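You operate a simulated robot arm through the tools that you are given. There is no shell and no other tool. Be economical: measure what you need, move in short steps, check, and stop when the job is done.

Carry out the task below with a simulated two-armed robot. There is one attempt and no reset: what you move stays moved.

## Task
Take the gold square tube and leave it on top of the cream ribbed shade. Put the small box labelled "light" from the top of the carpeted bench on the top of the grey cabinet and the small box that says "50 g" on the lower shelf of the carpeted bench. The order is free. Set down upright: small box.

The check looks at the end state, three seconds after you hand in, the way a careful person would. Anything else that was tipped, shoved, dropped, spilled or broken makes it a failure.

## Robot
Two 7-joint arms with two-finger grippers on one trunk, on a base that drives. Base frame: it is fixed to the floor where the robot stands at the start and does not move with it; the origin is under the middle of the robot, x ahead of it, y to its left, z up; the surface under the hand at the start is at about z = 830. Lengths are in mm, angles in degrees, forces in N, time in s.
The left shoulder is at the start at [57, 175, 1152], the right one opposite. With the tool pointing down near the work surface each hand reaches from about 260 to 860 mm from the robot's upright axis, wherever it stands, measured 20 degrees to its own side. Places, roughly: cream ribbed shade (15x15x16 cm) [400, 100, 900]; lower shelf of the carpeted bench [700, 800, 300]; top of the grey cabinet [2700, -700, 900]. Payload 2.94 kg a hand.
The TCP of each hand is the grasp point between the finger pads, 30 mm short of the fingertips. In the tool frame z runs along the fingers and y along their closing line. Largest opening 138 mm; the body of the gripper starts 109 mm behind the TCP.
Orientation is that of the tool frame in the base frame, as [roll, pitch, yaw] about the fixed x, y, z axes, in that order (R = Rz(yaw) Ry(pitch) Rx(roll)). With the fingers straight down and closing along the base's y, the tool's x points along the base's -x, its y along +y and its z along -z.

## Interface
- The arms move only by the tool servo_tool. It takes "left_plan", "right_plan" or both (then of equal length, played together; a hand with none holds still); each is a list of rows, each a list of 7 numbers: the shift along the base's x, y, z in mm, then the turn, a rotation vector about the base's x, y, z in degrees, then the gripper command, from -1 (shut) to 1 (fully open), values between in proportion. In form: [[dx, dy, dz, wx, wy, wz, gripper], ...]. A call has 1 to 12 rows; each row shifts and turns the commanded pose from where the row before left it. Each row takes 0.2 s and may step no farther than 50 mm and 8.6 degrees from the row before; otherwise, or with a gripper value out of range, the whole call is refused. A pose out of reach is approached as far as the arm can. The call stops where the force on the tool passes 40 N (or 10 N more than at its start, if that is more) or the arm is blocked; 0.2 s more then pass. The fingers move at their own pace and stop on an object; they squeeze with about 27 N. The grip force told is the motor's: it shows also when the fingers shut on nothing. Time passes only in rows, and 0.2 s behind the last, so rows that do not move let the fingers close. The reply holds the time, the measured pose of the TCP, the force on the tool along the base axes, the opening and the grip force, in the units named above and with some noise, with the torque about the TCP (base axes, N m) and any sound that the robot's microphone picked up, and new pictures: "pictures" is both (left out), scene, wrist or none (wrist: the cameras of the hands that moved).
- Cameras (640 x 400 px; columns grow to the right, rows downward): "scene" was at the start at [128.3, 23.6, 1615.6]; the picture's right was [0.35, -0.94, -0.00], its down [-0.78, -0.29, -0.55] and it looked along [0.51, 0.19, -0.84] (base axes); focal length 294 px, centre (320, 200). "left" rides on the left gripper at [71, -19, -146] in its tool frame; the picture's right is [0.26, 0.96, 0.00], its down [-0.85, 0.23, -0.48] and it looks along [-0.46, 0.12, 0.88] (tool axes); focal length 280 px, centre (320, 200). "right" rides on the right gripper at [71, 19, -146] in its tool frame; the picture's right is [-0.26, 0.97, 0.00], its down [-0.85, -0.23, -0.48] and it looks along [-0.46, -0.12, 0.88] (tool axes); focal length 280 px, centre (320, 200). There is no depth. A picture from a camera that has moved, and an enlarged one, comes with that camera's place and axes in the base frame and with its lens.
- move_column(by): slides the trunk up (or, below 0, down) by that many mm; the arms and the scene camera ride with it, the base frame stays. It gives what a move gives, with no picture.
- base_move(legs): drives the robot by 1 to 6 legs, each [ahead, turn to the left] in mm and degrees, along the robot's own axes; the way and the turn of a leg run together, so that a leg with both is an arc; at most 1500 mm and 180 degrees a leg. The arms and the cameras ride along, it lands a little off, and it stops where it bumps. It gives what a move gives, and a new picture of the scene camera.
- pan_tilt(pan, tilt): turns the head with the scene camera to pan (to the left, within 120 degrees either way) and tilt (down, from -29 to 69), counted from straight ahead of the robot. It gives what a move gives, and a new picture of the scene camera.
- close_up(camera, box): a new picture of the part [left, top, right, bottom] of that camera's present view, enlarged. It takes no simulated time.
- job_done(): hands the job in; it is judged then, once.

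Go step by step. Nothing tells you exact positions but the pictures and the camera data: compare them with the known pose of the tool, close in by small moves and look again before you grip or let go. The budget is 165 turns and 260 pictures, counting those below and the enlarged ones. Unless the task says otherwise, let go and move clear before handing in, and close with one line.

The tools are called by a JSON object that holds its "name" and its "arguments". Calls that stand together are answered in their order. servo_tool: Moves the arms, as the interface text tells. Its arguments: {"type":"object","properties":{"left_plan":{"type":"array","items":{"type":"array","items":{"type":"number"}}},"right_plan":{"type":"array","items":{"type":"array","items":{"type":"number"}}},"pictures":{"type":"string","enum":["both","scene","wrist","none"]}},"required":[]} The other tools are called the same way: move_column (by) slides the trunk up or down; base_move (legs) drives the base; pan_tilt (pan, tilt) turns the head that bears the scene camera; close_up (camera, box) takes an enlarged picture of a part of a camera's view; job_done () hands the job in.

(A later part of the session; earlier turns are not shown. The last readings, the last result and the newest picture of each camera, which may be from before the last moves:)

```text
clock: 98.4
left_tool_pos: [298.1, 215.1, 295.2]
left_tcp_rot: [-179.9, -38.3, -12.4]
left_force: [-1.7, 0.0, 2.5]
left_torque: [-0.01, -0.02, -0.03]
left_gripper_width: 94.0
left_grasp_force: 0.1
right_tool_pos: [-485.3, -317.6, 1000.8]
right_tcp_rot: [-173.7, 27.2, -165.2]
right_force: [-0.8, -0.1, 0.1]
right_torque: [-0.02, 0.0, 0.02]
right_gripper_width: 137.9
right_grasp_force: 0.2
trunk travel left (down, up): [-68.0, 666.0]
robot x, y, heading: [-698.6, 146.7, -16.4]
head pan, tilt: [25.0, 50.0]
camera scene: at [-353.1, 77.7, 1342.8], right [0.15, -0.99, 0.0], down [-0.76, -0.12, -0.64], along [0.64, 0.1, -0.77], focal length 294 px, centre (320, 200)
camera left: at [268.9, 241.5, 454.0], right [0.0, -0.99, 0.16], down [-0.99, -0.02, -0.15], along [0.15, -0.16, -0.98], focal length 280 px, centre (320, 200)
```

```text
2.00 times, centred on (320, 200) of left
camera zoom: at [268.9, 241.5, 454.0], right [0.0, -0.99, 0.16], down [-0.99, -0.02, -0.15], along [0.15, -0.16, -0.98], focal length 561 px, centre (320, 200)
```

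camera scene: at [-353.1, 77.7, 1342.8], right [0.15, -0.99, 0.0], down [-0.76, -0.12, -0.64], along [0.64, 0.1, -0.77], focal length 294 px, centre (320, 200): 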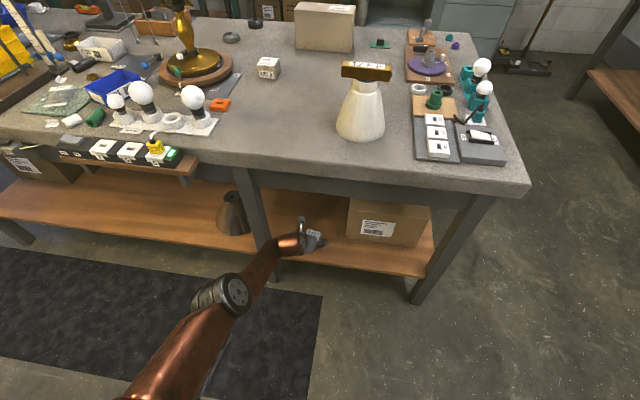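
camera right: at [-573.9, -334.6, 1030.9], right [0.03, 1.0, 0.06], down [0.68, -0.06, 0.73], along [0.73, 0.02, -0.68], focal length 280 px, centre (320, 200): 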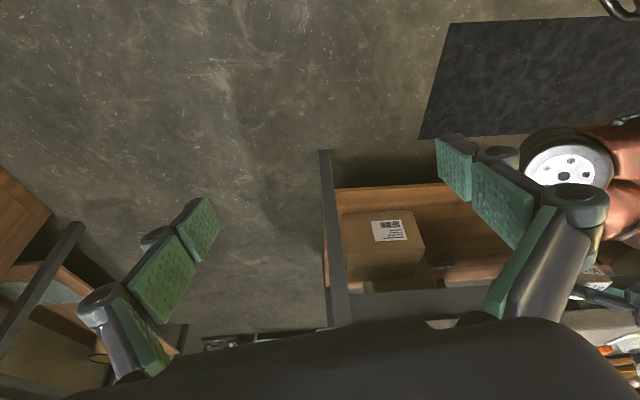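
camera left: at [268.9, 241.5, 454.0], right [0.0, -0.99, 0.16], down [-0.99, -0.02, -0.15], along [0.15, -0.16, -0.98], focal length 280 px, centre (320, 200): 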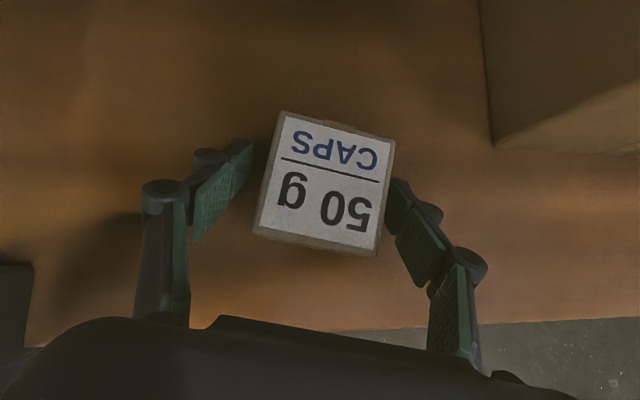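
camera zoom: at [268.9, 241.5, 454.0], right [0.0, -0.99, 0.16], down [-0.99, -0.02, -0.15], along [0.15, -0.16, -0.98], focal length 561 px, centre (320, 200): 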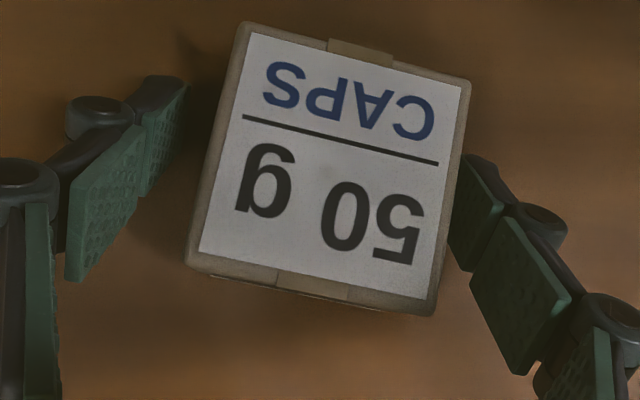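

The box sits flat on the shelf. I'll retreat along the tool axis, shifting slightly right first to centre the fingers.

{"name": "servo_tool", "arguments": {"left_plan": [[0, -5, 3, 0, 0, 0, 0.45], [-12, 1, 15, 0, 0, 0, 0.45], [-24, 5, 31, 0, 0, 0, 0.45], [-24, 5, 31, 0, 0, 0, 0.45], [-24, 5, 31, 0, 0, 0, 0.45], [0, 0, 0, 0, 0, 0, 0.45]], "pictures": "both"}}

```text
clock: 99.8
left_tool_pos: [315.8, 218.9, 322.4]
left_tcp_rot: [-179.9, -38.4, -12.2]
left_force: [-1.1, -0.3, 0.0]
left_torque: [-0.01, 0.02, -0.04]
left_gripper_width: 100.1
left_grasp_force: 0.0
left hand out of reach, approached as far as the arm can: row 2, 3, 4, 5
right_tool_pos: [-485.1, -317.9, 1001.4]
right_tcp_rot: [-173.8, 27.2, -165.3]
right_force: [0.7, 0.7, -0.4]
right_torque: [0.04, 0.01, 0.01]
right_gripper_width: 138.0
right_grasp_force: 0.1
trunk travel left (down, up): [-68.0, 666.0]
robot x, y, heading: [-701.2, 145.0, -16.0]
head pan, tilt: [25.0, 50.0]
camera scene: at [-353.1, 77.8, 1342.9], right [0.15, -0.99, 0.0], down [-0.76, -0.12, -0.64], along [0.64, 0.1, -0.77], focal length 294 px, centre (320, 200)
camera left: at [286.4, 245.8, 480.8], right [0.0, -0.99, 0.16], down [-0.99, -0.02, -0.15], along [0.16, -0.16, -0.97], focal length 280 px, centre (320, 200)
```

scene: 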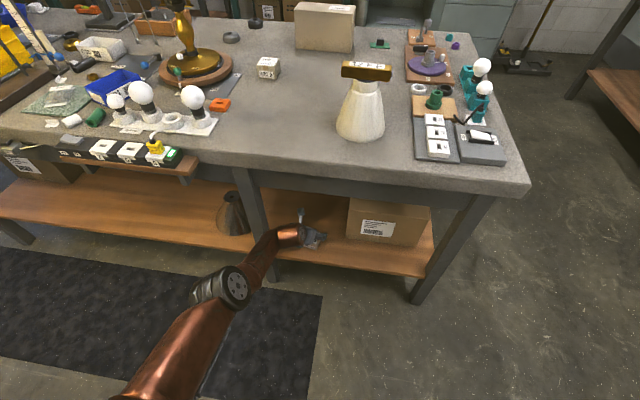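
left: 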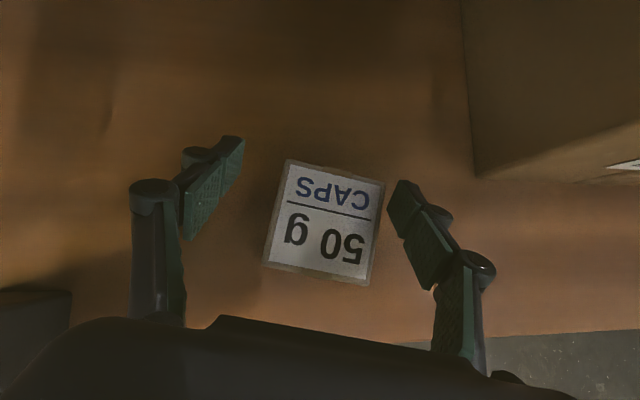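

{"name": "move_column", "arguments": {"by": 60}}

{"name": "close_up", "arguments": {"camera": "left", "box": [0, 0, 640, 400]}}

```text
clock: 100.8
left_tool_pos: [329.3, 213.7, 433.8]
left_tcp_rot: [179.8, -41.9, -12.2]
left_force: [-0.6, 0.4, -1.2]
left_torque: [0.03, -0.02, 0.01]
left_gripper_width: 99.9
left_grasp_force: 0.0
right_tool_pos: [-483.0, -316.5, 1060.0]
right_tcp_rot: [-173.7, 27.1, -165.2]
right_force: [-0.6, -0.5, -0.2]
right_torque: [0.03, 0.02, -0.01]
right_gripper_width: 138.3
right_grasp_force: 0.0
trunk travel left (down, up): [-128.0, 606.0]
robot x, y, heading: [-696.0, 148.0, -16.2]
head pan, tilt: [25.0, 50.0]
```

```text
1.00 times, centred on (320, 200) of left (not enlarged: the box is as wide or as high as the picture)
camera zoom: at [290.2, 242.8, 589.7], right [-0.01, -0.98, 0.18], down [-0.98, -0.02, -0.21], along [0.21, -0.18, -0.96], focal length 280 px, centre (320, 200)
```

zoom: 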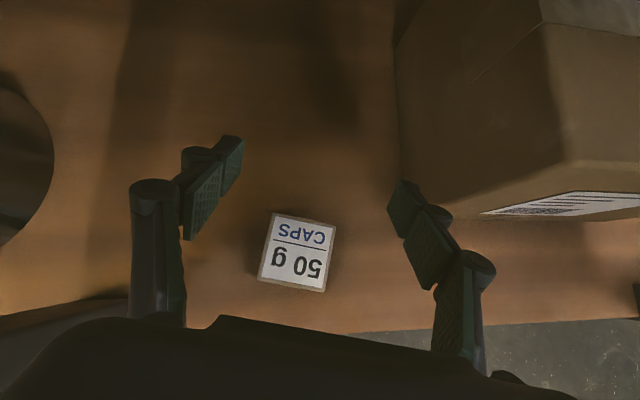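

Clear of the box. I'll pull the hand straight back out from under the table.

{"name": "servo_tool", "arguments": {"left_plan": [[-30, 0, -5, 0, 0, 0, 0.2], [-40, 0, -5, 0, 0, 0, 0.2], [-40, 0, 0, 0, 0, 0, 0.2], [-40, 0, 0, 0, 0, 0, 0.2], [-40, 0, 0, 0, 0, 0, 0.2], [-40, 0, 0, 0, 0, 0, 0.2], [0, 0, 0, 0, 0, 0, 0.2]], "pictures": "scene"}}

{"name": "close_up", "arguments": {"camera": "scene", "box": [240, 170, 440, 295]}}

```text
clock: 102.4
left_tool_pos: [219.9, 210.5, 425.3]
left_tcp_rot: [179.8, -42.1, -12.1]
left_force: [0.3, 0.9, -0.2]
left_torque: [0.0, -0.02, 0.02]
left_gripper_width: 83.1
left_grasp_force: 0.0
left hand out of reach, approached as far as the arm can: row 4, 5, 6
right_tool_pos: [-485.1, -317.8, 1061.3]
right_tcp_rot: [-173.9, 27.2, -165.3]
right_force: [1.2, -0.8, 0.3]
right_torque: [0.0, -0.06, 0.03]
right_gripper_width: 138.0
right_grasp_force: 0.1
trunk travel left (down, up): [-128.0, 606.0]
robot x, y, heading: [-701.1, 145.4, -15.9]
head pan, tilt: [25.0, 50.0]
camera scene: at [-412.6, 94.7, 1413.4], right [0.15, -0.99, 0.0], down [-0.76, -0.12, -0.64], along [0.63, 0.1, -0.77], focal length 294 px, centre (320, 200)
```

scene: 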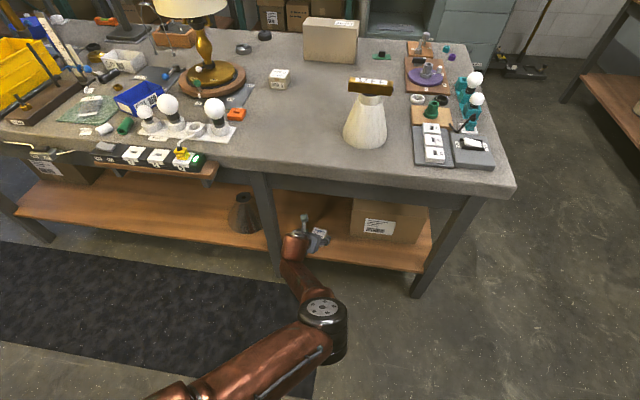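

```text
3.20 times, centred on (340, 232) of scene
camera zoom: at [-412.6, 94.7, 1413.4], right [0.15, -0.99, 0.0], down [-0.76, -0.12, -0.64], along [0.63, 0.1, -0.77], focal length 940 px, centre (256, 96)
```

zoom: 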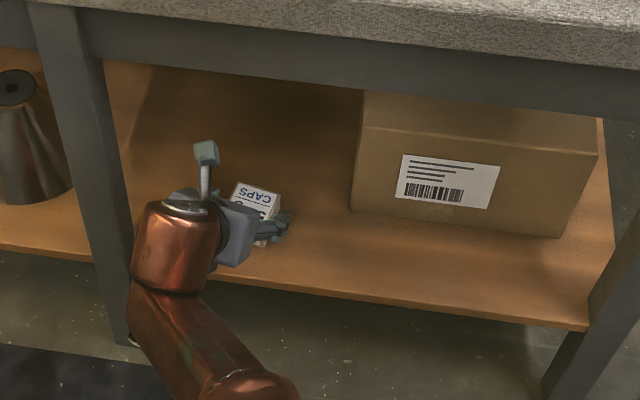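

{"name": "base_move", "arguments": {"legs": [[-50, 0]]}}

{"name": "servo_tool", "arguments": {"left_plan": [[-15, 0, 0, 0, 0, 0, 0.0], [-20, 0, 0, 0, 0, 0, 0.0], [0, 0, 0, 0, 0, 0, 0.0]], "pictures": "none"}}

```text
clock: 103.3
left_tool_pos: [174.6, 225.7, 419.6]
left_tcp_rot: [179.8, -41.8, -12.0]
left_force: [-0.7, 0.4, 0.6]
left_torque: [-0.01, 0.01, -0.02]
left_gripper_width: 83.1
left_grasp_force: 0.2
right_tool_pos: [-525.1, -305.3, 1060.3]
right_tcp_rot: [-174.1, 26.7, -165.3]
right_force: [-0.5, -0.3, 0.0]
right_torque: [-0.01, -0.01, -0.06]
right_gripper_width: 137.7
right_grasp_force: 0.1
trunk travel left (down, up): [-128.0, 606.0]
robot x, y, heading: [-751.3, 163.0, -16.3]
head pan, tilt: [25.0, 50.0]
camera scene: at [-442.0, 103.8, 1411.1], right [0.15, -0.99, -0.01], down [-0.77, -0.12, -0.63], along [0.62, 0.1, -0.77], focal length 294 px, centre (320, 200)
```

scene: 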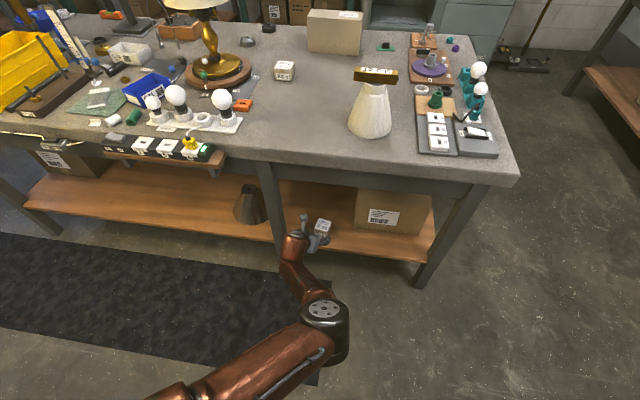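

```text
clock: 104.1
left_tool_pos: [168.3, 227.0, 432.1]
left_tcp_rot: [179.7, -42.5, -11.9]
left_force: [0.3, 0.2, 0.8]
left_torque: [0.02, 0.04, 0.02]
left_gripper_width: 69.1
left_grasp_force: 0.1
left hand out of reach, approached as far as the arm can: row 1, 2
right_tool_pos: [-540.4, -301.4, 1063.5]
right_tcp_rot: [-173.5, 27.4, -165.2]
right_force: [-0.5, 0.2, 0.9]
right_torque: [0.01, -0.09, -0.01]
right_gripper_width: 138.0
right_grasp_force: 0.1
trunk travel left (down, up): [-128.0, 606.0]
robot x, y, heading: [-751.7, 157.8, -16.1]
head pan, tilt: [25.0, 50.0]
```

{"name": "move_column", "arguments": {"by": 90}}

{"name": "servo_tool", "arguments": {"left_plan": [[-25, 0, 0, 0, 0, 0, 0.0], [-30, 0, 0, 0, 0, 0, 0.0], [-30, 0, 0, 0, 0, 0, 0.0], [0, 0, 0, 0, 0, 0, 0.0]], "pictures": "scene"}}

```text
clock: 105.4
left_tool_pos: [170.8, 227.6, 518.4]
left_tcp_rot: [179.7, -42.4, -12.0]
left_force: [-0.8, 0.2, 0.2]
left_torque: [0.0, 0.01, 0.02]
left_gripper_width: 69.1
left_grasp_force: 0.1
right_tool_pos: [-538.5, -302.7, 1152.0]
right_tcp_rot: [-173.6, 27.3, -165.1]
right_force: [0.7, -0.3, -0.1]
right_torque: [0.01, 0.04, -0.01]
right_gripper_width: 137.8
right_grasp_force: 0.1
trunk travel left (down, up): [-218.0, 516.0]
robot x, y, heading: [-747.0, 155.3, -16.1]
head pan, tilt: [25.0, 50.0]
```

```text
clock: 106.4
left_tool_pos: [126.3, 227.1, 520.8]
left_tcp_rot: [179.7, -41.8, -12.1]
left_force: [0.0, 0.4, -0.8]
left_torque: [0.0, -0.01, -0.03]
left_gripper_width: 68.7
left_grasp_force: 0.2
left hand out of reach, approached as far as the arm can: row 2, 3
right_tool_pos: [-538.9, -302.0, 1153.6]
right_tcp_rot: [-173.5, 27.4, -165.1]
right_force: [-0.1, 0.3, -0.2]
right_torque: [-0.05, 0.0, 0.0]
right_gripper_width: 138.1
right_grasp_force: 0.2
trunk travel left (down, up): [-218.0, 516.0]
robot x, y, heading: [-746.5, 164.1, -16.3]
head pan, tilt: [25.0, 50.0]
camera scene: at [-540.1, 132.6, 1512.9], right [0.15, -0.99, 0.0], down [-0.76, -0.12, -0.64], along [0.63, 0.1, -0.77], focal length 294 px, centre (320, 200)
```

scene: 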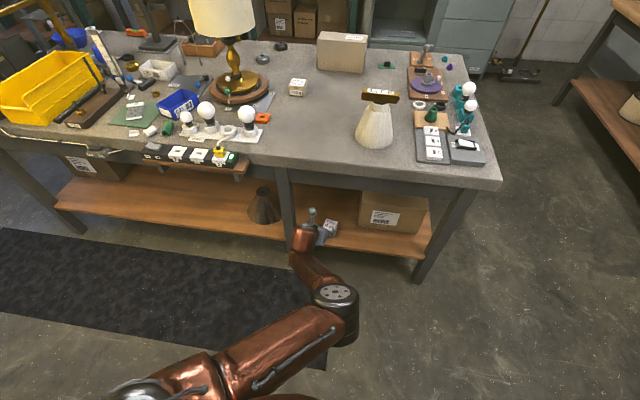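

Now I'll raise the hand with the arm in front of the table edge, straightening the wrist as it goes.

{"name": "servo_tool", "arguments": {"left_plan": [[0, 0, 30, 1, 4.9, 0, 0.0], [0, 0, 45, 1, 4.9, 0, 0.0], [0, 0, 45, 1, 4.9, 0, 0.0], [0, 0, 45, 1, 4.9, 0, 0.0], [0, 0, 0, 0, 0, 0, 0]], "pictures": "scene"}}

```text
clock: 107.6
left_tool_pos: [127.3, 225.2, 686.9]
left_tcp_rot: [179.7, -22.4, -12.0]
left_force: [0.5, 0.5, 0.0]
left_torque: [0.01, -0.02, 0.03]
left_gripper_width: 68.9
left_grasp_force: 0.1
right_tool_pos: [-539.8, -300.6, 1152.3]
right_tcp_rot: [-173.6, 27.5, -165.1]
right_force: [-0.5, -0.1, 0.6]
right_torque: [-0.02, 0.02, 0.01]
right_gripper_width: 137.9
right_grasp_force: 0.0
trunk travel left (down, up): [-218.0, 516.0]
robot x, y, heading: [-744.7, 157.5, -16.0]
head pan, tilt: [25.0, 50.0]
camera scene: at [-540.1, 132.0, 1512.8], right [0.15, -0.99, 0.0], down [-0.76, -0.12, -0.64], along [0.63, 0.1, -0.77], focal length 294 px, centre (320, 200)
```

scene: 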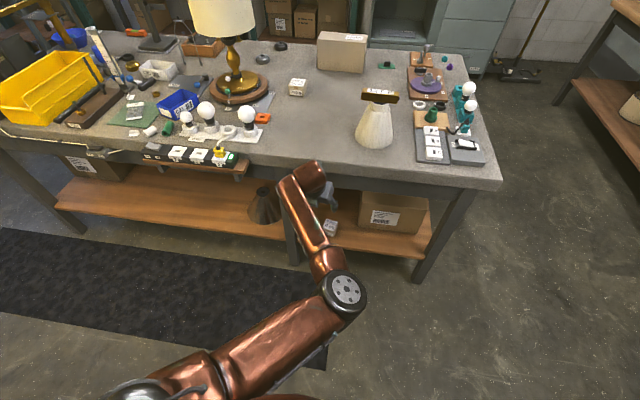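

{"name": "servo_tool", "arguments": {"left_plan": [[-5, 0, 45, 0, 0, 0, 0.0], [-5, 0, 45, 0, 0, 0, 0.0], [-5, 0, 45, 0, 0, 0, 0.0], [-5, 0, 45, 0, 0, 0, 0.0], [0, 0, 45, 0, 0, 0, 0.0], [0, 0, 45, 0, 0, 0, 0], [0, 0, 45, 0, 0, 0, 0], [0, 0, 45, 0, 0, 0, 0], [0, 0, 0, 0, 0, 0, 0]], "pictures": "scene"}}

```text
clock: 109.6
left_tool_pos: [105.6, 227.0, 1044.9]
left_tcp_rot: [179.6, -22.3, -11.9]
left_force: [0.3, 0.3, -0.3]
left_torque: [-0.02, 0.0, 0.0]
left_gripper_width: 68.9
left_grasp_force: 0.1
right_tool_pos: [-538.6, -301.7, 1152.0]
right_tcp_rot: [-173.6, 27.4, -165.2]
right_force: [0.5, -0.7, -0.8]
right_torque: [-0.01, 0.01, 0.01]
right_gripper_width: 138.0
right_grasp_force: 0.1
trunk travel left (down, up): [-218.0, 516.0]
robot x, y, heading: [-748.7, 160.5, -16.0]
head pan, tilt: [25.0, 50.0]
camera scene: at [-539.6, 132.0, 1512.7], right [0.15, -0.99, 0.0], down [-0.76, -0.12, -0.64], along [0.63, 0.1, -0.77], focal length 294 px, centre (320, 200)
```

scene: 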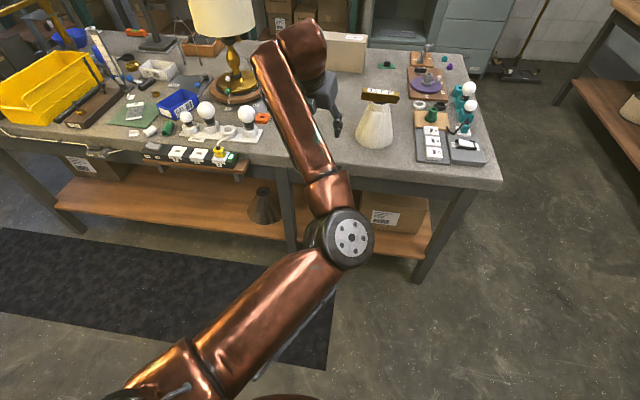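

The 50 g box is on the shelf and the hand is clear. Next is the LIGHT box. I'll move forward away from the rear table, then raise the trunk.

{"name": "base_move", "arguments": {"legs": [[150, 4]]}}

{"name": "move_column", "arguments": {"by": 110}}

```text
clock: 110.9
left_tool_pos: [236.9, 248.1, 1052.1]
left_tcp_rot: [179.5, -23.2, -8.0]
left_force: [2.1, -0.7, -0.1]
left_torque: [0.02, 0.16, 0.01]
left_gripper_width: 69.1
left_grasp_force: 0.1
right_tool_pos: [-371.6, -322.0, 1154.1]
right_tcp_rot: [-173.1, 27.9, -161.1]
right_force: [1.5, -0.4, 1.0]
right_torque: [0.02, 0.12, 0.02]
right_gripper_width: 138.0
right_grasp_force: 0.1
trunk travel left (down, up): [-218.0, 516.0]
robot x, y, heading: [-602.8, 122.3, -12.3]
head pan, tilt: [25.0, 50.0]
camera scene: at [-388.8, 107.6, 1512.6], right [0.22, -0.98, 0.0], down [-0.75, -0.17, -0.64], along [0.63, 0.14, -0.77], focal length 294 px, centre (320, 200)
```

scene: 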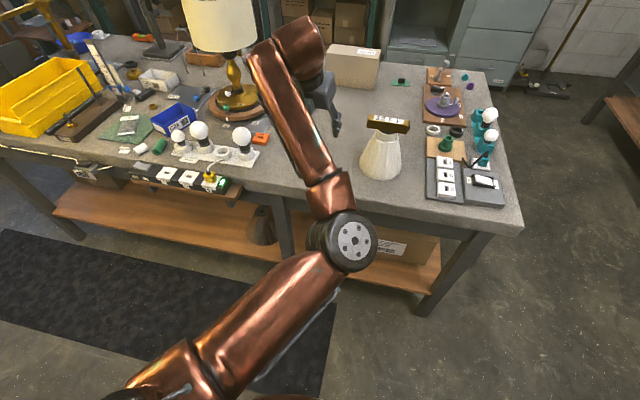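

```text
clock: 112.4
left_tool_pos: [234.9, 247.7, 1161.4]
left_tcp_rot: [179.5, -23.1, -7.8]
left_force: [-0.2, -0.3, -0.2]
left_torque: [-0.03, 0.06, 0.0]
left_gripper_width: 69.0
left_grasp_force: 0.1
right_tool_pos: [-378.7, -320.2, 1267.8]
right_tcp_rot: [-172.8, 28.6, -160.9]
right_force: [1.0, -0.7, 0.0]
right_torque: [-0.04, -0.02, 0.0]
right_gripper_width: 138.1
right_grasp_force: 0.0
trunk travel left (down, up): [-328.0, 406.0]
robot x, y, heading: [-598.3, 124.6, -12.5]
head pan, tilt: [25.0, 50.0]
```

{"name": "base_move", "arguments": {"legs": [[500, 0]]}}

{"name": "close_up", "arguments": {"camera": "left", "box": [0, 0, 640, 400]}}

```text
clock: 115.3
left_tool_pos: [722.4, 147.8, 1162.6]
left_tcp_rot: [179.6, -23.2, -7.6]
left_force: [0.4, 0.1, -0.2]
left_torque: [0.02, 0.02, 0.01]
left_gripper_width: 69.0
left_grasp_force: 0.0
right_tool_pos: [113.9, -424.3, 1268.4]
right_tcp_rot: [-172.6, 28.6, -160.4]
right_force: [0.1, -0.4, -0.2]
right_torque: [-0.01, 0.05, -0.01]
right_gripper_width: 138.1
right_grasp_force: 0.0
trunk travel left (down, up): [-328.0, 406.0]
robot x, y, heading: [-115.0, 16.6, -11.9]
head pan, tilt: [25.0, 50.0]
camera scene: at [24.1, 20.7, 1627.0], right [0.23, -0.97, 0.0], down [-0.75, -0.17, -0.64], along [0.63, 0.15, -0.77], focal length 294 px, centre (320, 200)
```

scene: 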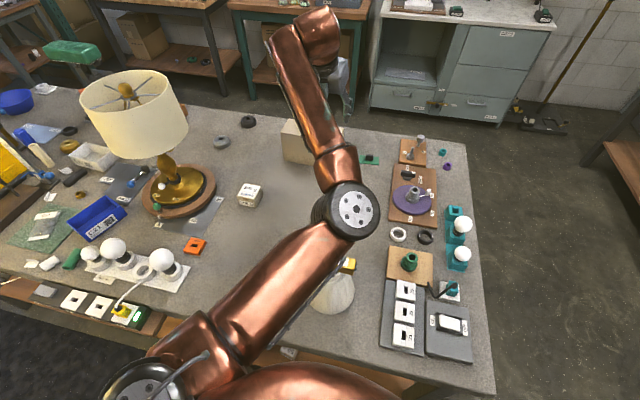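

```text
1.00 times, centred on (320, 200) of left (not enlarged: the box is as wide or as high as the picture)
camera zoom: at [734.9, 168.6, 1324.4], right [0.11, -0.99, 0.11], down [-0.99, -0.1, 0.11], along [-0.09, -0.12, -0.99], focal length 280 px, centre (320, 200)
```

zoom: 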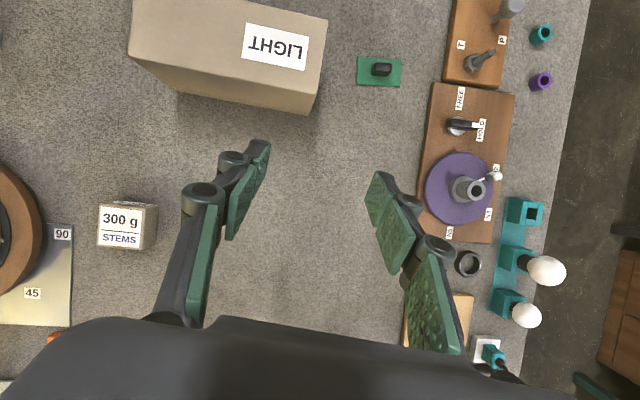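

The LIGHT box is about 90 × 212 × 142 mm at (883, 254), which is too far for a top grip from this side. I'll take it from the aisle side. First I'll set the left hand vertical, with the closing line along the robot's heading.

{"name": "servo_tool", "arguments": {"left_plan": [[-25, 0, 0, 1, 7.7, 0, 0.0], [-25, 0, 0, 1, 7.7, 0, 0.0], [-25, 0, 0, 1, 7.6, 0, 0.0], [0, 0, 0, 0, 0, 8.3, 0], [0, 0, 0, 0, 0, 8.3, 0], [0, 0, 0, 0, 0, 8.3, 0], [0, 0, 0, 0, 0, 8.3, 0], [0, 0, 0, 0, 0, 8.3, 0], [0, 0, 0, 0, 0, 8.3, 0], [0, 0, 0, 0, 0, 8.3, 0], [0, 0, 0, 0, 0, 8.3, 0], [0, 0, 0, 0, 0, 8.3, 0]], "pictures": "none"}}

{"name": "base_move", "arguments": {"legs": [[-300, 0]]}}

```text
clock: 117.9
left_tool_pos: [647.7, 149.5, 1163.8]
left_tcp_rot: [179.4, -0.1, 67.2]
left_force: [-1.4, 0.6, -0.1]
left_torque: [-0.02, -0.04, -0.01]
left_gripper_width: 68.9
left_grasp_force: 0.0
right_tool_pos: [114.4, -423.5, 1267.5]
right_tcp_rot: [-172.7, 28.6, -160.5]
right_force: [0.3, 0.5, -0.9]
right_torque: [-0.01, 0.0, -0.01]
right_gripper_width: 137.9
right_grasp_force: 0.0
trunk travel left (down, up): [-328.0, 406.0]
robot x, y, heading: [-112.4, 16.7, -12.1]
head pan, tilt: [25.0, 50.0]
```

```text
clock: 119.9
left_tool_pos: [355.8, 218.4, 1164.4]
left_tcp_rot: [179.4, 0.0, 67.8]
left_force: [-0.6, -0.5, 0.7]
left_torque: [-0.04, -0.04, -0.05]
left_gripper_width: 69.1
left_grasp_force: 0.0
right_tool_pos: [-173.1, -361.8, 1268.5]
right_tcp_rot: [-172.7, 28.7, -159.8]
right_force: [0.8, -0.3, -0.4]
right_torque: [-0.03, -0.04, -0.02]
right_gripper_width: 137.9
right_grasp_force: 0.1
trunk travel left (down, up): [-328.0, 406.0]
robot x, y, heading: [-398.0, 77.5, -11.2]
head pan, tilt: [25.0, 50.0]
camera scene: at [-268.2, 82.2, 1627.2], right [0.24, -0.97, 0.0], down [-0.74, -0.18, -0.64], along [0.62, 0.15, -0.77], focal length 294 px, centre (320, 200)
```

scene: 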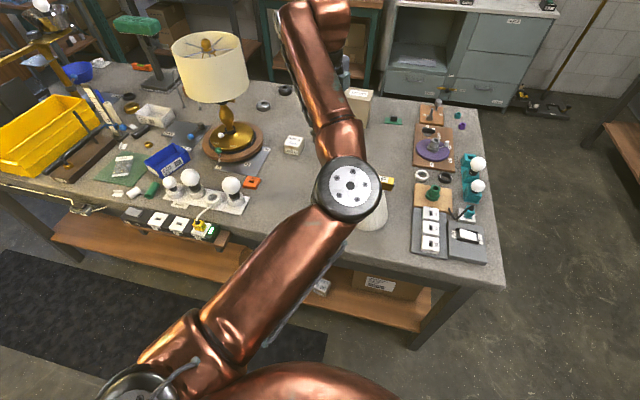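

{"name": "base_move", "arguments": {"legs": [[0, -69]]}}

{"name": "pan_tilt", "arguments": {"pan": 0, "tilt": 35}}

```text
clock: 123.4
left_tool_pos: [-8.1, -587.5, 1163.9]
left_tcp_rot: [179.4, -0.2, -2.1]
left_force: [-0.8, -0.1, 0.9]
left_torque: [-0.03, -0.03, -0.02]
left_gripper_width: 68.6
left_grasp_force: 0.1
right_tool_pos: [-734.0, -289.9, 1268.4]
right_tcp_rot: [-172.7, 28.7, 130.3]
right_force: [-0.7, -0.4, -0.4]
right_torque: [-0.02, -0.03, 0.01]
right_gripper_width: 138.1
right_grasp_force: 0.0
trunk travel left (down, up): [-328.0, 406.0]
robot x, y, heading: [-403.5, 76.0, -81.1]
head pan, tilt: [25.0, 50.0]
camera scene: at [-348.3, -47.0, 1627.1], right [-0.83, -0.56, 0.0], down [-0.43, 0.64, -0.64], along [0.36, -0.53, -0.77], focal length 294 px, centre (320, 200)
```

scene: 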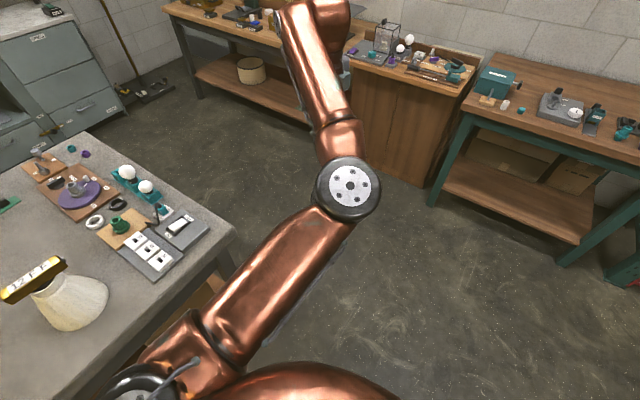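

```text
clock: 124.2
left_tool_pos: [-7.9, -587.0, 1163.9]
left_tcp_rot: [179.4, -0.1, -2.1]
left_force: [-0.3, 0.6, 0.8]
left_torque: [0.01, -0.01, 0.04]
left_gripper_width: 69.1
left_grasp_force: 0.1
right_tool_pos: [-734.3, -288.7, 1268.7]
right_tcp_rot: [-172.7, 28.6, 130.3]
right_force: [-1.0, 0.0, -0.4]
right_torque: [0.01, 0.02, 0.0]
right_gripper_width: 137.7
right_grasp_force: 0.0
trunk travel left (down, up): [-328.0, 406.0]
robot x, y, heading: [-400.6, 75.7, -81.1]
head pan, tilt: [0.0, 35.0]
camera scene: at [-377.2, -70.1, 1648.8], right [-0.99, -0.15, 0.0], down [-0.09, 0.57, -0.82], along [0.13, -0.81, -0.57], focal length 294 px, centre (320, 200)
```

scene: 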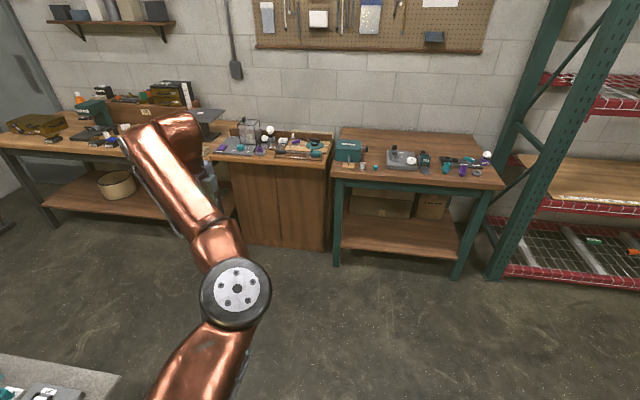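

The gap to the right wall is wide. I'll drive round the bench's right end: forward, turn left, then ahead along y of about -810.

{"name": "base_move", "arguments": {"legs": [[900, 0], [0, 81], [1000, 0]]}}

```text
clock: 137.2
left_tool_pos: [1429.3, -502.3, 1163.4]
left_tcp_rot: [179.4, -0.1, 80.3]
left_force: [0.5, -0.8, -1.2]
left_torque: [-0.01, 0.0, -0.02]
left_gripper_width: 68.6
left_grasp_force: 0.2
right_tool_pos: [1039.4, -1181.6, 1268.4]
right_tcp_rot: [-172.8, 28.6, -147.4]
right_force: [-0.9, -1.1, 0.3]
right_torque: [0.02, 0.03, 0.0]
right_gripper_width: 138.0
right_grasp_force: 0.0
trunk travel left (down, up): [-328.0, 406.0]
robot x, y, heading: [720.5, -805.3, 1.2]
head pan, tilt: [0.0, 35.0]
camera scene: at [869.9, -800.6, 1648.8], right [0.02, -1.0, 0.0], down [-0.57, -0.01, -0.82], along [0.82, 0.02, -0.57], focal length 294 px, centre (320, 200)
```

scene: 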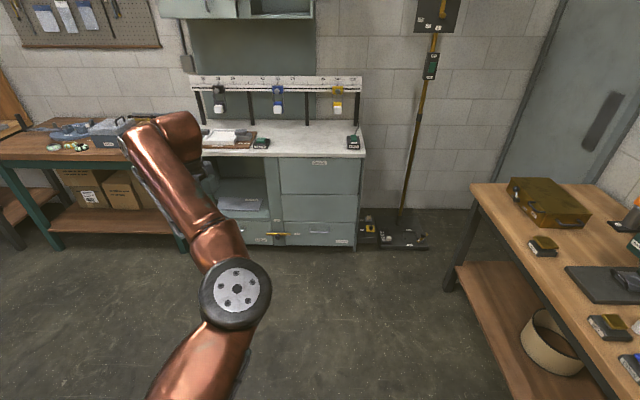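

The cabinet top is free around (2520, -680). I'll go on to x of about 1460, turn to face -y, and look at the aisle before reversing.

{"name": "base_move", "arguments": {"legs": [[740, 0], [0, -91]]}}

{"name": "pan_tilt", "arguments": {"pan": -120, "tilt": 35}}

{"name": "pan_tilt", "arguments": {"pan": 120, "tilt": 35}}

```text
clock: 145.1
left_tool_pos: [1752.6, -1509.4, 1163.1]
left_tcp_rot: [179.4, -0.2, -11.3]
left_force: [-0.3, -0.7, -0.2]
left_torque: [0.01, 0.02, 0.0]
left_gripper_width: 68.9
left_grasp_force: 0.1
right_tool_pos: [1083.1, -1099.9, 1269.2]
right_tcp_rot: [-172.6, 28.5, 120.9]
right_force: [0.4, 0.4, 0.5]
right_torque: [-0.03, -0.01, 0.0]
right_gripper_width: 138.0
right_grasp_force: 0.0
trunk travel left (down, up): [-328.0, 406.0]
robot x, y, heading: [1470.3, -792.4, -90.2]
head pan, tilt: [0.0, 35.0]
camera scene: at [1470.5, -939.9, 1648.8], right [-1.0, 0.01, 0.0], down [0.0, 0.57, -0.82], along [0.0, -0.82, -0.57], focal length 294 px, centre (320, 200)
```

scene: 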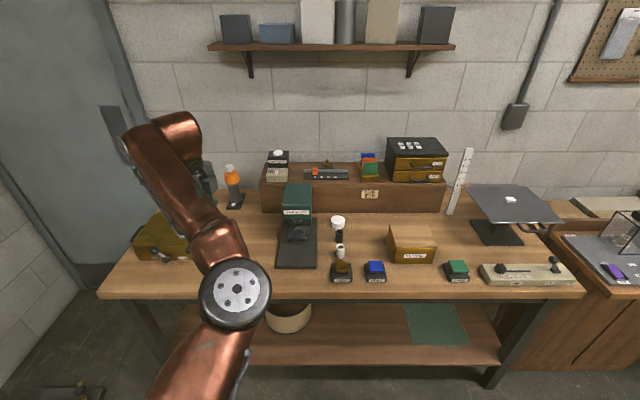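

```text
clock: 147.1
left_tool_pos: [1753.3, -1509.8, 1163.9]
left_tcp_rot: [179.3, -0.1, -11.3]
left_force: [-0.3, 0.3, 0.5]
left_torque: [0.05, -0.01, 0.0]
left_gripper_width: 69.1
left_grasp_force: 0.0
right_tool_pos: [1084.0, -1099.5, 1268.9]
right_tcp_rot: [-172.7, 28.6, 121.0]
right_force: [0.3, 0.3, -0.1]
right_torque: [0.03, 0.0, -0.01]
right_gripper_width: 137.9
right_grasp_force: 0.0
trunk travel left (down, up): [-328.0, 406.0]
robot x, y, heading: [1469.8, -792.1, -90.2]
head pan, tilt: [-120.0, 35.0]
camera scene: at [1395.3, -807.5, 1648.8], right [0.5, 0.86, 0.0], down [0.5, -0.29, -0.82], along [-0.71, 0.41, -0.57], focal length 294 px, centre (320, 200)
```

scene: 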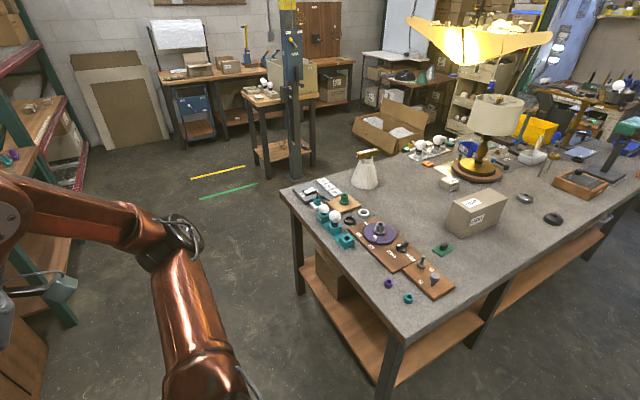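

```text
clock: 150.5
left_tool_pos: [1752.1, -1508.7, 1163.2]
left_tcp_rot: [179.5, -0.2, -11.4]
left_force: [-0.5, 0.1, -0.5]
left_torque: [0.0, -0.01, 0.03]
left_gripper_width: 68.9
left_grasp_force: 0.0
right_tool_pos: [1084.4, -1100.2, 1268.6]
right_tcp_rot: [-172.7, 28.7, 121.0]
right_force: [-1.2, 0.3, 0.7]
right_torque: [-0.01, -0.01, -0.01]
right_gripper_width: 137.9
right_grasp_force: 0.1
trunk travel left (down, up): [-328.0, 406.0]
robot x, y, heading: [1469.5, -795.9, -90.4]
head pan, tilt: [120.0, 35.0]
camera scene: at [1547.9, -808.4, 1648.9], right [0.49, -0.87, 0.0], down [-0.5, -0.28, -0.82], along [0.71, 0.41, -0.57], focal length 294 px, centre (320, 200)
```

scene: 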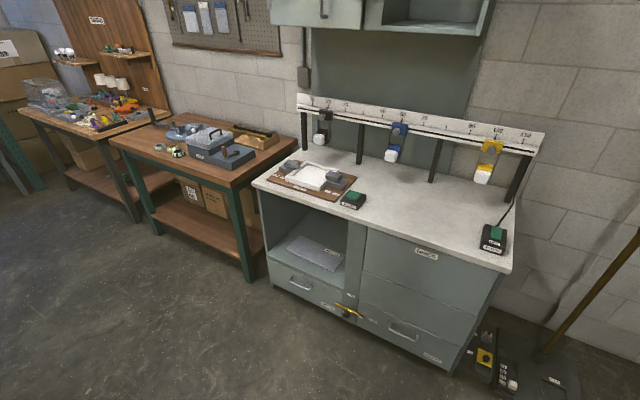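

The aisle is clear, so I'll reverse 1250 mm along it and then turn right to face the bench.

{"name": "base_move", "arguments": {"legs": [[-1250, 0]]}}

{"name": "base_move", "arguments": {"legs": [[0, -90]]}}

{"name": "pan_tilt", "arguments": {"pan": 20, "tilt": 50}}

```text
clock: 156.9
left_tool_pos: [1761.1, -242.0, 1163.5]
left_tcp_rot: [179.4, -0.1, -10.9]
left_force: [-0.4, -0.3, -0.2]
left_torque: [-0.01, 0.0, 0.0]
left_gripper_width: 69.2
left_grasp_force: 0.2
right_tool_pos: [1089.1, 165.2, 1269.3]
right_tcp_rot: [-172.7, 28.6, 121.4]
right_force: [-1.3, -0.3, 0.0]
right_torque: [-0.05, 0.01, -0.01]
right_gripper_width: 137.8
right_grasp_force: 0.1
trunk travel left (down, up): [-328.0, 406.0]
robot x, y, heading: [1475.0, 474.4, -90.1]
head pan, tilt: [120.0, 35.0]
camera scene: at [1551.5, 458.7, 1648.9], right [0.5, -0.87, 0.0], down [-0.5, -0.29, -0.82], along [0.71, 0.41, -0.57], focal length 294 px, centre (320, 200)
```

scene: 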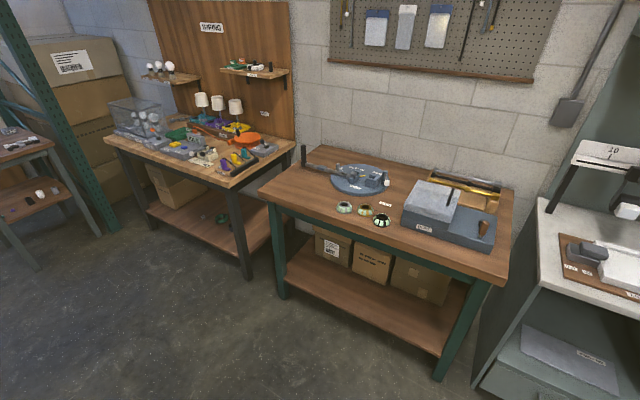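

```text
clock: 161.2
left_tool_pos: [747.2, 217.5, 1163.5]
left_tcp_rot: [179.5, 0.0, -103.3]
left_force: [-0.1, 0.3, -0.2]
left_torque: [-0.02, 0.0, -0.03]
left_gripper_width: 69.0
left_grasp_force: 0.0
right_tool_pos: [1179.7, 871.8, 1269.2]
right_tcp_rot: [-172.8, 28.6, 29.1]
right_force: [-1.0, -0.3, 0.1]
right_torque: [-0.06, 0.02, 0.02]
right_gripper_width: 138.0
right_grasp_force: 0.0
trunk travel left (down, up): [-328.0, 406.0]
robot x, y, heading: [1474.8, 474.4, 177.5]
head pan, tilt: [120.0, 35.0]
camera scene: at [1457.4, 398.6, 1648.9], right [-0.89, -0.46, 0.0], down [-0.27, 0.51, -0.82], along [0.38, -0.73, -0.57], focal length 294 px, centre (320, 200)
```

scene: 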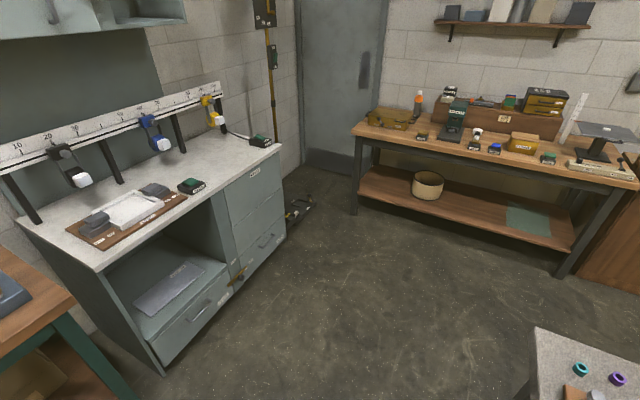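

```text
clock: 162.9
left_tool_pos: [747.0, 217.3, 1163.6]
left_tcp_rot: [179.4, -0.1, -103.4]
left_force: [0.3, -0.1, 0.1]
left_torque: [-0.01, 0.03, -0.02]
left_gripper_width: 69.0
left_grasp_force: 0.1
right_tool_pos: [1181.0, 871.4, 1267.4]
right_tcp_rot: [-172.7, 28.5, 29.2]
right_force: [-0.2, -0.2, 0.1]
right_torque: [0.01, 0.0, 0.0]
right_gripper_width: 137.9
right_grasp_force: 0.0
trunk travel left (down, up): [-328.0, 406.0]
robot x, y, heading: [1473.4, 471.9, 177.6]
head pan, tilt: [20.0, 50.0]
camera scene: at [1343.0, 452.9, 1627.1], right [-0.3, 0.95, 0.0], down [0.73, 0.23, -0.64], along [-0.61, -0.2, -0.77], focal length 294 px, centre (320, 200)
```

scene: 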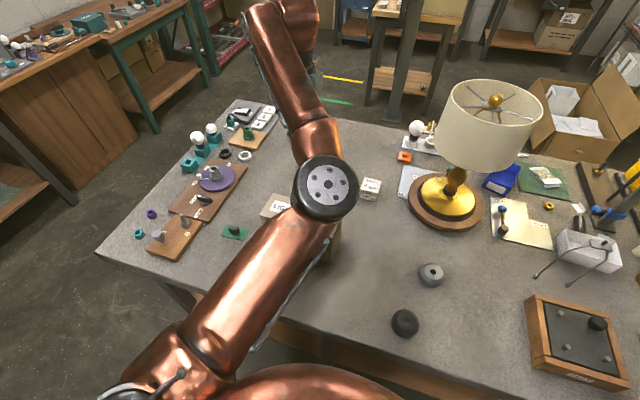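

The aisle pick pose is good. I'll move above the LIGHT box at about (883, 254), align the yaw and open fully.

{"name": "servo_tool", "arguments": {"left_plan": [[34, 9, 0, 0, 0, 5.5, 1], [34, 9, 0, 0, 0, 5.4, 1], [34, 9, 0, 0, 0, 0, 1], [34, 10, 0, 0, 0, 0, 1], [0, 0, 0, 0, 0, 0, 1]], "pictures": "both"}}

```text
clock: 164.1
left_tool_pos: [882.4, 252.4, 1166.3]
left_tcp_rot: [179.5, 0.0, -92.5]
left_force: [-0.5, 0.6, 0.5]
left_torque: [0.03, 0.0, 0.02]
left_gripper_width: 138.3
left_grasp_force: 0.0
right_tool_pos: [1178.5, 871.4, 1267.7]
right_tcp_rot: [-172.7, 28.7, 29.1]
right_force: [-0.4, -0.1, 0.1]
right_torque: [0.03, -0.01, -0.03]
right_gripper_width: 138.1
right_grasp_force: 0.0
trunk travel left (down, up): [-328.0, 406.0]
robot x, y, heading: [1475.8, 473.2, 177.6]
head pan, tilt: [20.0, 50.0]
camera scene: at [1342.2, 452.3, 1627.0], right [-0.3, 0.95, 0.0], down [0.73, 0.23, -0.64], along [-0.61, -0.2, -0.77], focal length 294 px, centre (320, 200)
camera left: at [901.3, 181.9, 1310.3], right [-0.97, -0.22, 0.01], down [-0.19, 0.86, 0.48], along [-0.11, 0.46, -0.88], focal length 280 px, centre (320, 200)
```

scene: 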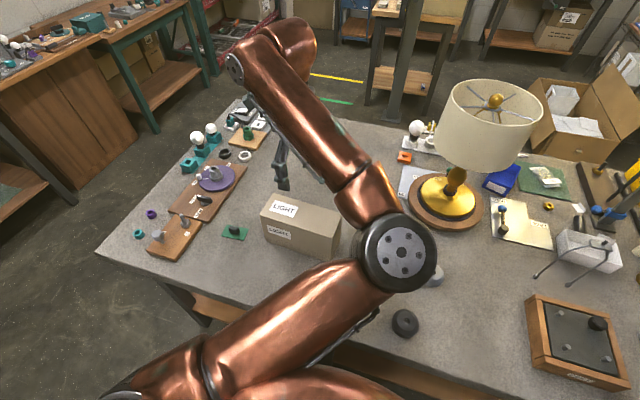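
left: 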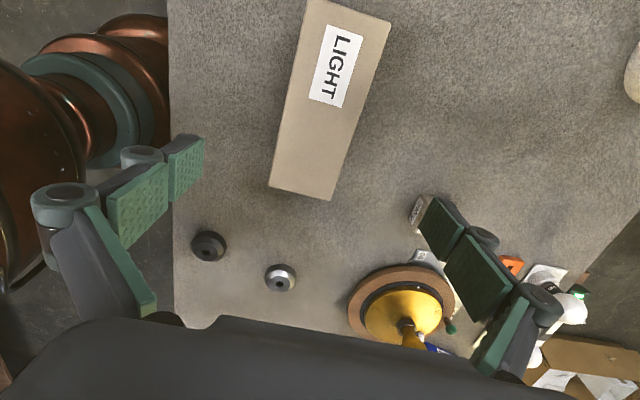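

{"name": "servo_tool", "arguments": {"left_plan": [[0, 0, -40, 0, 0, 0, 1], [0, 0, -45, 0, 0, 0, 1], [0, -1, -45, 0, 0, 0, 1], [0, -1, -30, 0, 0, 0, 1], [0, 0, 0, 0, 0, 0, 1]], "pictures": "both"}}

```text
clock: 165.3
left_tool_pos: [875.7, 237.0, 1010.2]
left_tcp_rot: [179.6, -0.1, -92.4]
left_force: [-0.4, 0.3, -1.1]
left_torque: [0.04, -0.06, -0.01]
left_gripper_width: 137.9
left_grasp_force: 0.1
left hand out of reach, approached as far as the arm can: row 2, 3
right_tool_pos: [1178.7, 871.0, 1267.2]
right_tcp_rot: [-172.8, 28.5, 28.9]
right_force: [-0.2, -0.8, -1.2]
right_torque: [0.07, -0.07, -0.02]
right_gripper_width: 138.1
right_grasp_force: 0.0
trunk travel left (down, up): [-328.0, 406.0]
robot x, y, heading: [1471.5, 474.3, 177.7]
head pan, tilt: [20.0, 50.0]
camera scene: at [1340.2, 452.2, 1626.8], right [-0.3, 0.95, 0.0], down [0.73, 0.23, -0.64], along [-0.61, -0.2, -0.77], focal length 294 px, centre (320, 200)
camera left: at [893.0, 164.7, 1155.3], right [-0.98, -0.22, 0.01], down [-0.19, 0.86, 0.48], along [-0.11, 0.46, -0.88], focal length 280 px, centre (320, 200)
```

scene: 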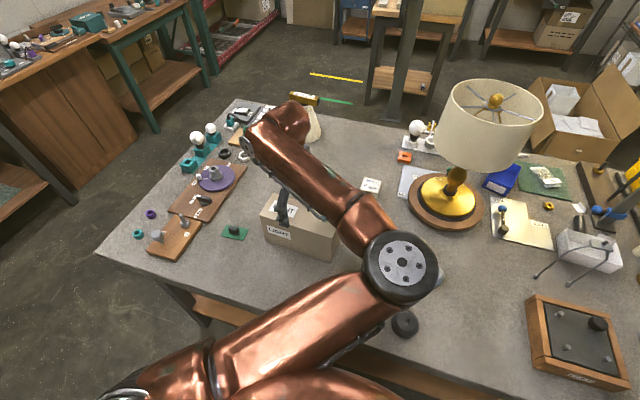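
left: 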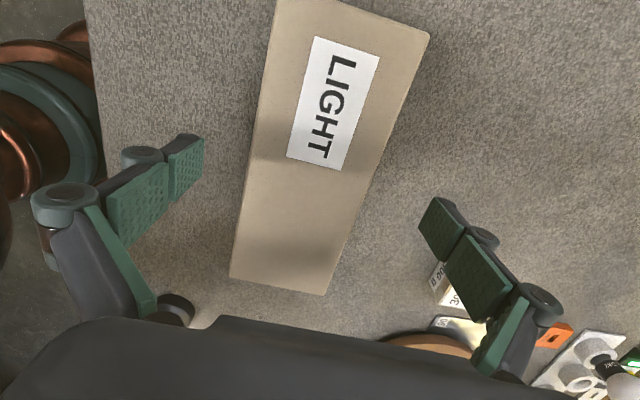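

Folding limit again, so I'll lift slightly, back the base 90 mm and reach out.

{"name": "servo_tool", "arguments": {"left_plan": [[0, 0, 45, 0, 0, 0, 1], [0, 0, 15, 0, 0, 0, 1], [0, 0, 0, 0, 0, 0, 1]], "pictures": "none"}}

{"name": "base_move", "arguments": {"legs": [[-90, 0]]}}

```text
clock: 166.1
left_tool_pos: [876.8, 236.0, 1070.6]
left_tcp_rot: [179.4, -0.1, -92.4]
left_force: [-0.3, 0.1, 0.6]
left_torque: [0.0, -0.02, -0.01]
left_gripper_width: 137.9
left_grasp_force: 0.1
right_tool_pos: [1179.0, 871.8, 1267.5]
right_tcp_rot: [-172.7, 28.6, 28.9]
right_force: [-0.1, 0.3, 0.4]
right_torque: [0.03, 0.0, -0.02]
right_gripper_width: 137.7
right_grasp_force: 0.0
trunk travel left (down, up): [-328.0, 406.0]
robot x, y, heading: [1472.4, 474.0, 177.7]
head pan, tilt: [20.0, 50.0]
```

```text
clock: 167.2
left_tool_pos: [966.3, 233.6, 1074.3]
left_tcp_rot: [179.2, -0.2, -92.5]
left_force: [1.3, 0.3, 1.7]
left_torque: [0.0, 0.13, 0.04]
left_gripper_width: 138.0
left_grasp_force: 0.0
right_tool_pos: [1272.7, 868.5, 1269.3]
right_tcp_rot: [-172.5, 28.9, 29.0]
right_force: [1.5, 0.4, 0.0]
right_torque: [0.02, 0.09, 0.04]
right_gripper_width: 137.8
right_grasp_force: 0.1
trunk travel left (down, up): [-328.0, 406.0]
robot x, y, heading: [1560.8, 472.2, 177.6]
head pan, tilt: [20.0, 50.0]
camera scene: at [1434.1, 450.1, 1627.4], right [-0.3, 0.95, 0.0], down [0.73, 0.23, -0.64], along [-0.61, -0.19, -0.76], focal length 294 px, centre (320, 200)
```

scene: 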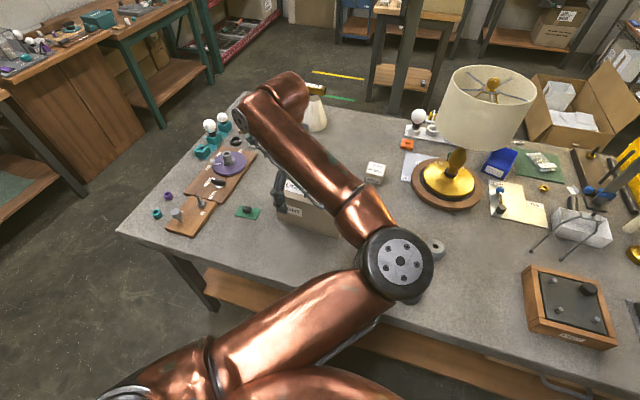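

{"name": "servo_tool", "arguments": {"left_plan": [[-28, 5, 0, 0, 0, 0, 1], [-28, 5, 0, 0, 0, 0, 1], [-28, 5, 0, 0, 0, 0, 1], [0, 0, -40, 0, 0, 0, 1], [0, 0, -25, 0, 0, 0, 1], [0, 0, 0, 0, 0, 0, 1]], "pictures": "wrist"}}

```text
clock: 168.6
left_tool_pos: [877.7, 247.3, 1005.6]
left_tcp_rot: [179.3, 0.0, -92.5]
left_force: [-0.2, 0.4, -0.3]
left_torque: [-0.02, 0.0, -0.01]
left_gripper_width: 138.3
left_grasp_force: 0.0
right_tool_pos: [1270.8, 869.2, 1269.8]
right_tcp_rot: [-172.8, 28.7, 29.0]
right_force: [-0.3, 0.0, 0.3]
right_torque: [-0.01, 0.04, 0.0]
right_gripper_width: 138.2
right_grasp_force: 0.0
trunk travel left (down, up): [-328.0, 406.0]
robot x, y, heading: [1562.5, 467.4, 177.6]
head pan, tilt: [20.0, 50.0]
camera left: at [896.5, 176.7, 1151.0], right [-0.98, -0.22, 0.01], down [-0.19, 0.86, 0.48], along [-0.12, 0.46, -0.88], focal length 280 px, centre (320, 200)
```

left: 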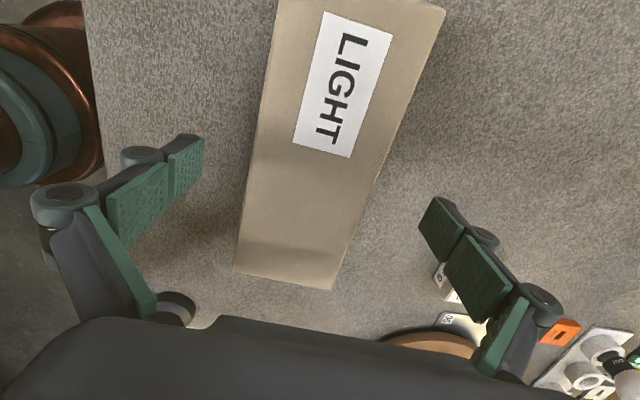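

Centred. I'll descend over the box and grip.

{"name": "servo_tool", "arguments": {"left_plan": [[2, 2, -30, 0, 0, 0, 1], [0, 0, -30, 0, 0, 0, 1], [0, 0, -12, 0, 0, 0, 1], [0, 0, 0, 0, 0, 0, 0.4], [0, 0, 0, 0, 0, 0, 0], [0, 0, 0, 0, 0, 0, -1], [0, 0, 0, 0, 0, 0, -1], [0, 0, 0, 0, 0, 0, -1]], "pictures": "both"}}

```text
clock: 170.4
left_tool_pos: [881.9, 252.2, 935.9]
left_tcp_rot: [179.3, 0.0, -92.5]
left_force: [-0.7, 0.0, 0.4]
left_torque: [0.01, 0.11, -0.24]
left_gripper_width: 89.6
left_grasp_force: 27.2
right_tool_pos: [1269.3, 867.1, 1268.9]
right_tcp_rot: [-172.7, 28.7, 29.1]
right_force: [1.1, 0.1, -0.4]
right_torque: [0.03, 0.01, 0.0]
right_gripper_width: 138.1
right_grasp_force: 0.1
trunk travel left (down, up): [-328.0, 406.0]
robot x, y, heading: [1558.9, 469.7, 177.8]
head pan, tilt: [20.0, 50.0]
camera scene: at [1429.8, 449.7, 1627.1], right [-0.3, 0.95, 0.0], down [0.73, 0.23, -0.64], along [-0.61, -0.19, -0.77], focal length 294 px, centre (320, 200)
camera left: at [899.3, 180.3, 1080.7], right [-0.98, -0.22, 0.01], down [-0.19, 0.86, 0.48], along [-0.12, 0.46, -0.88], focal length 280 px, centre (320, 200)
```

scene: 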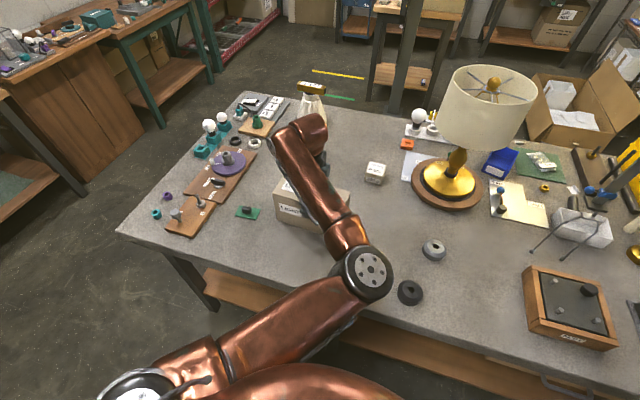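
left: 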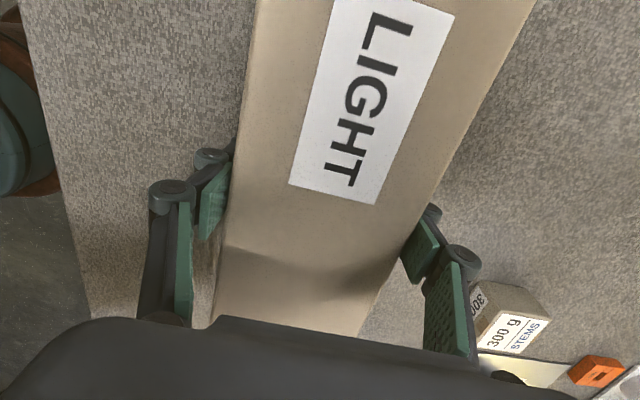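

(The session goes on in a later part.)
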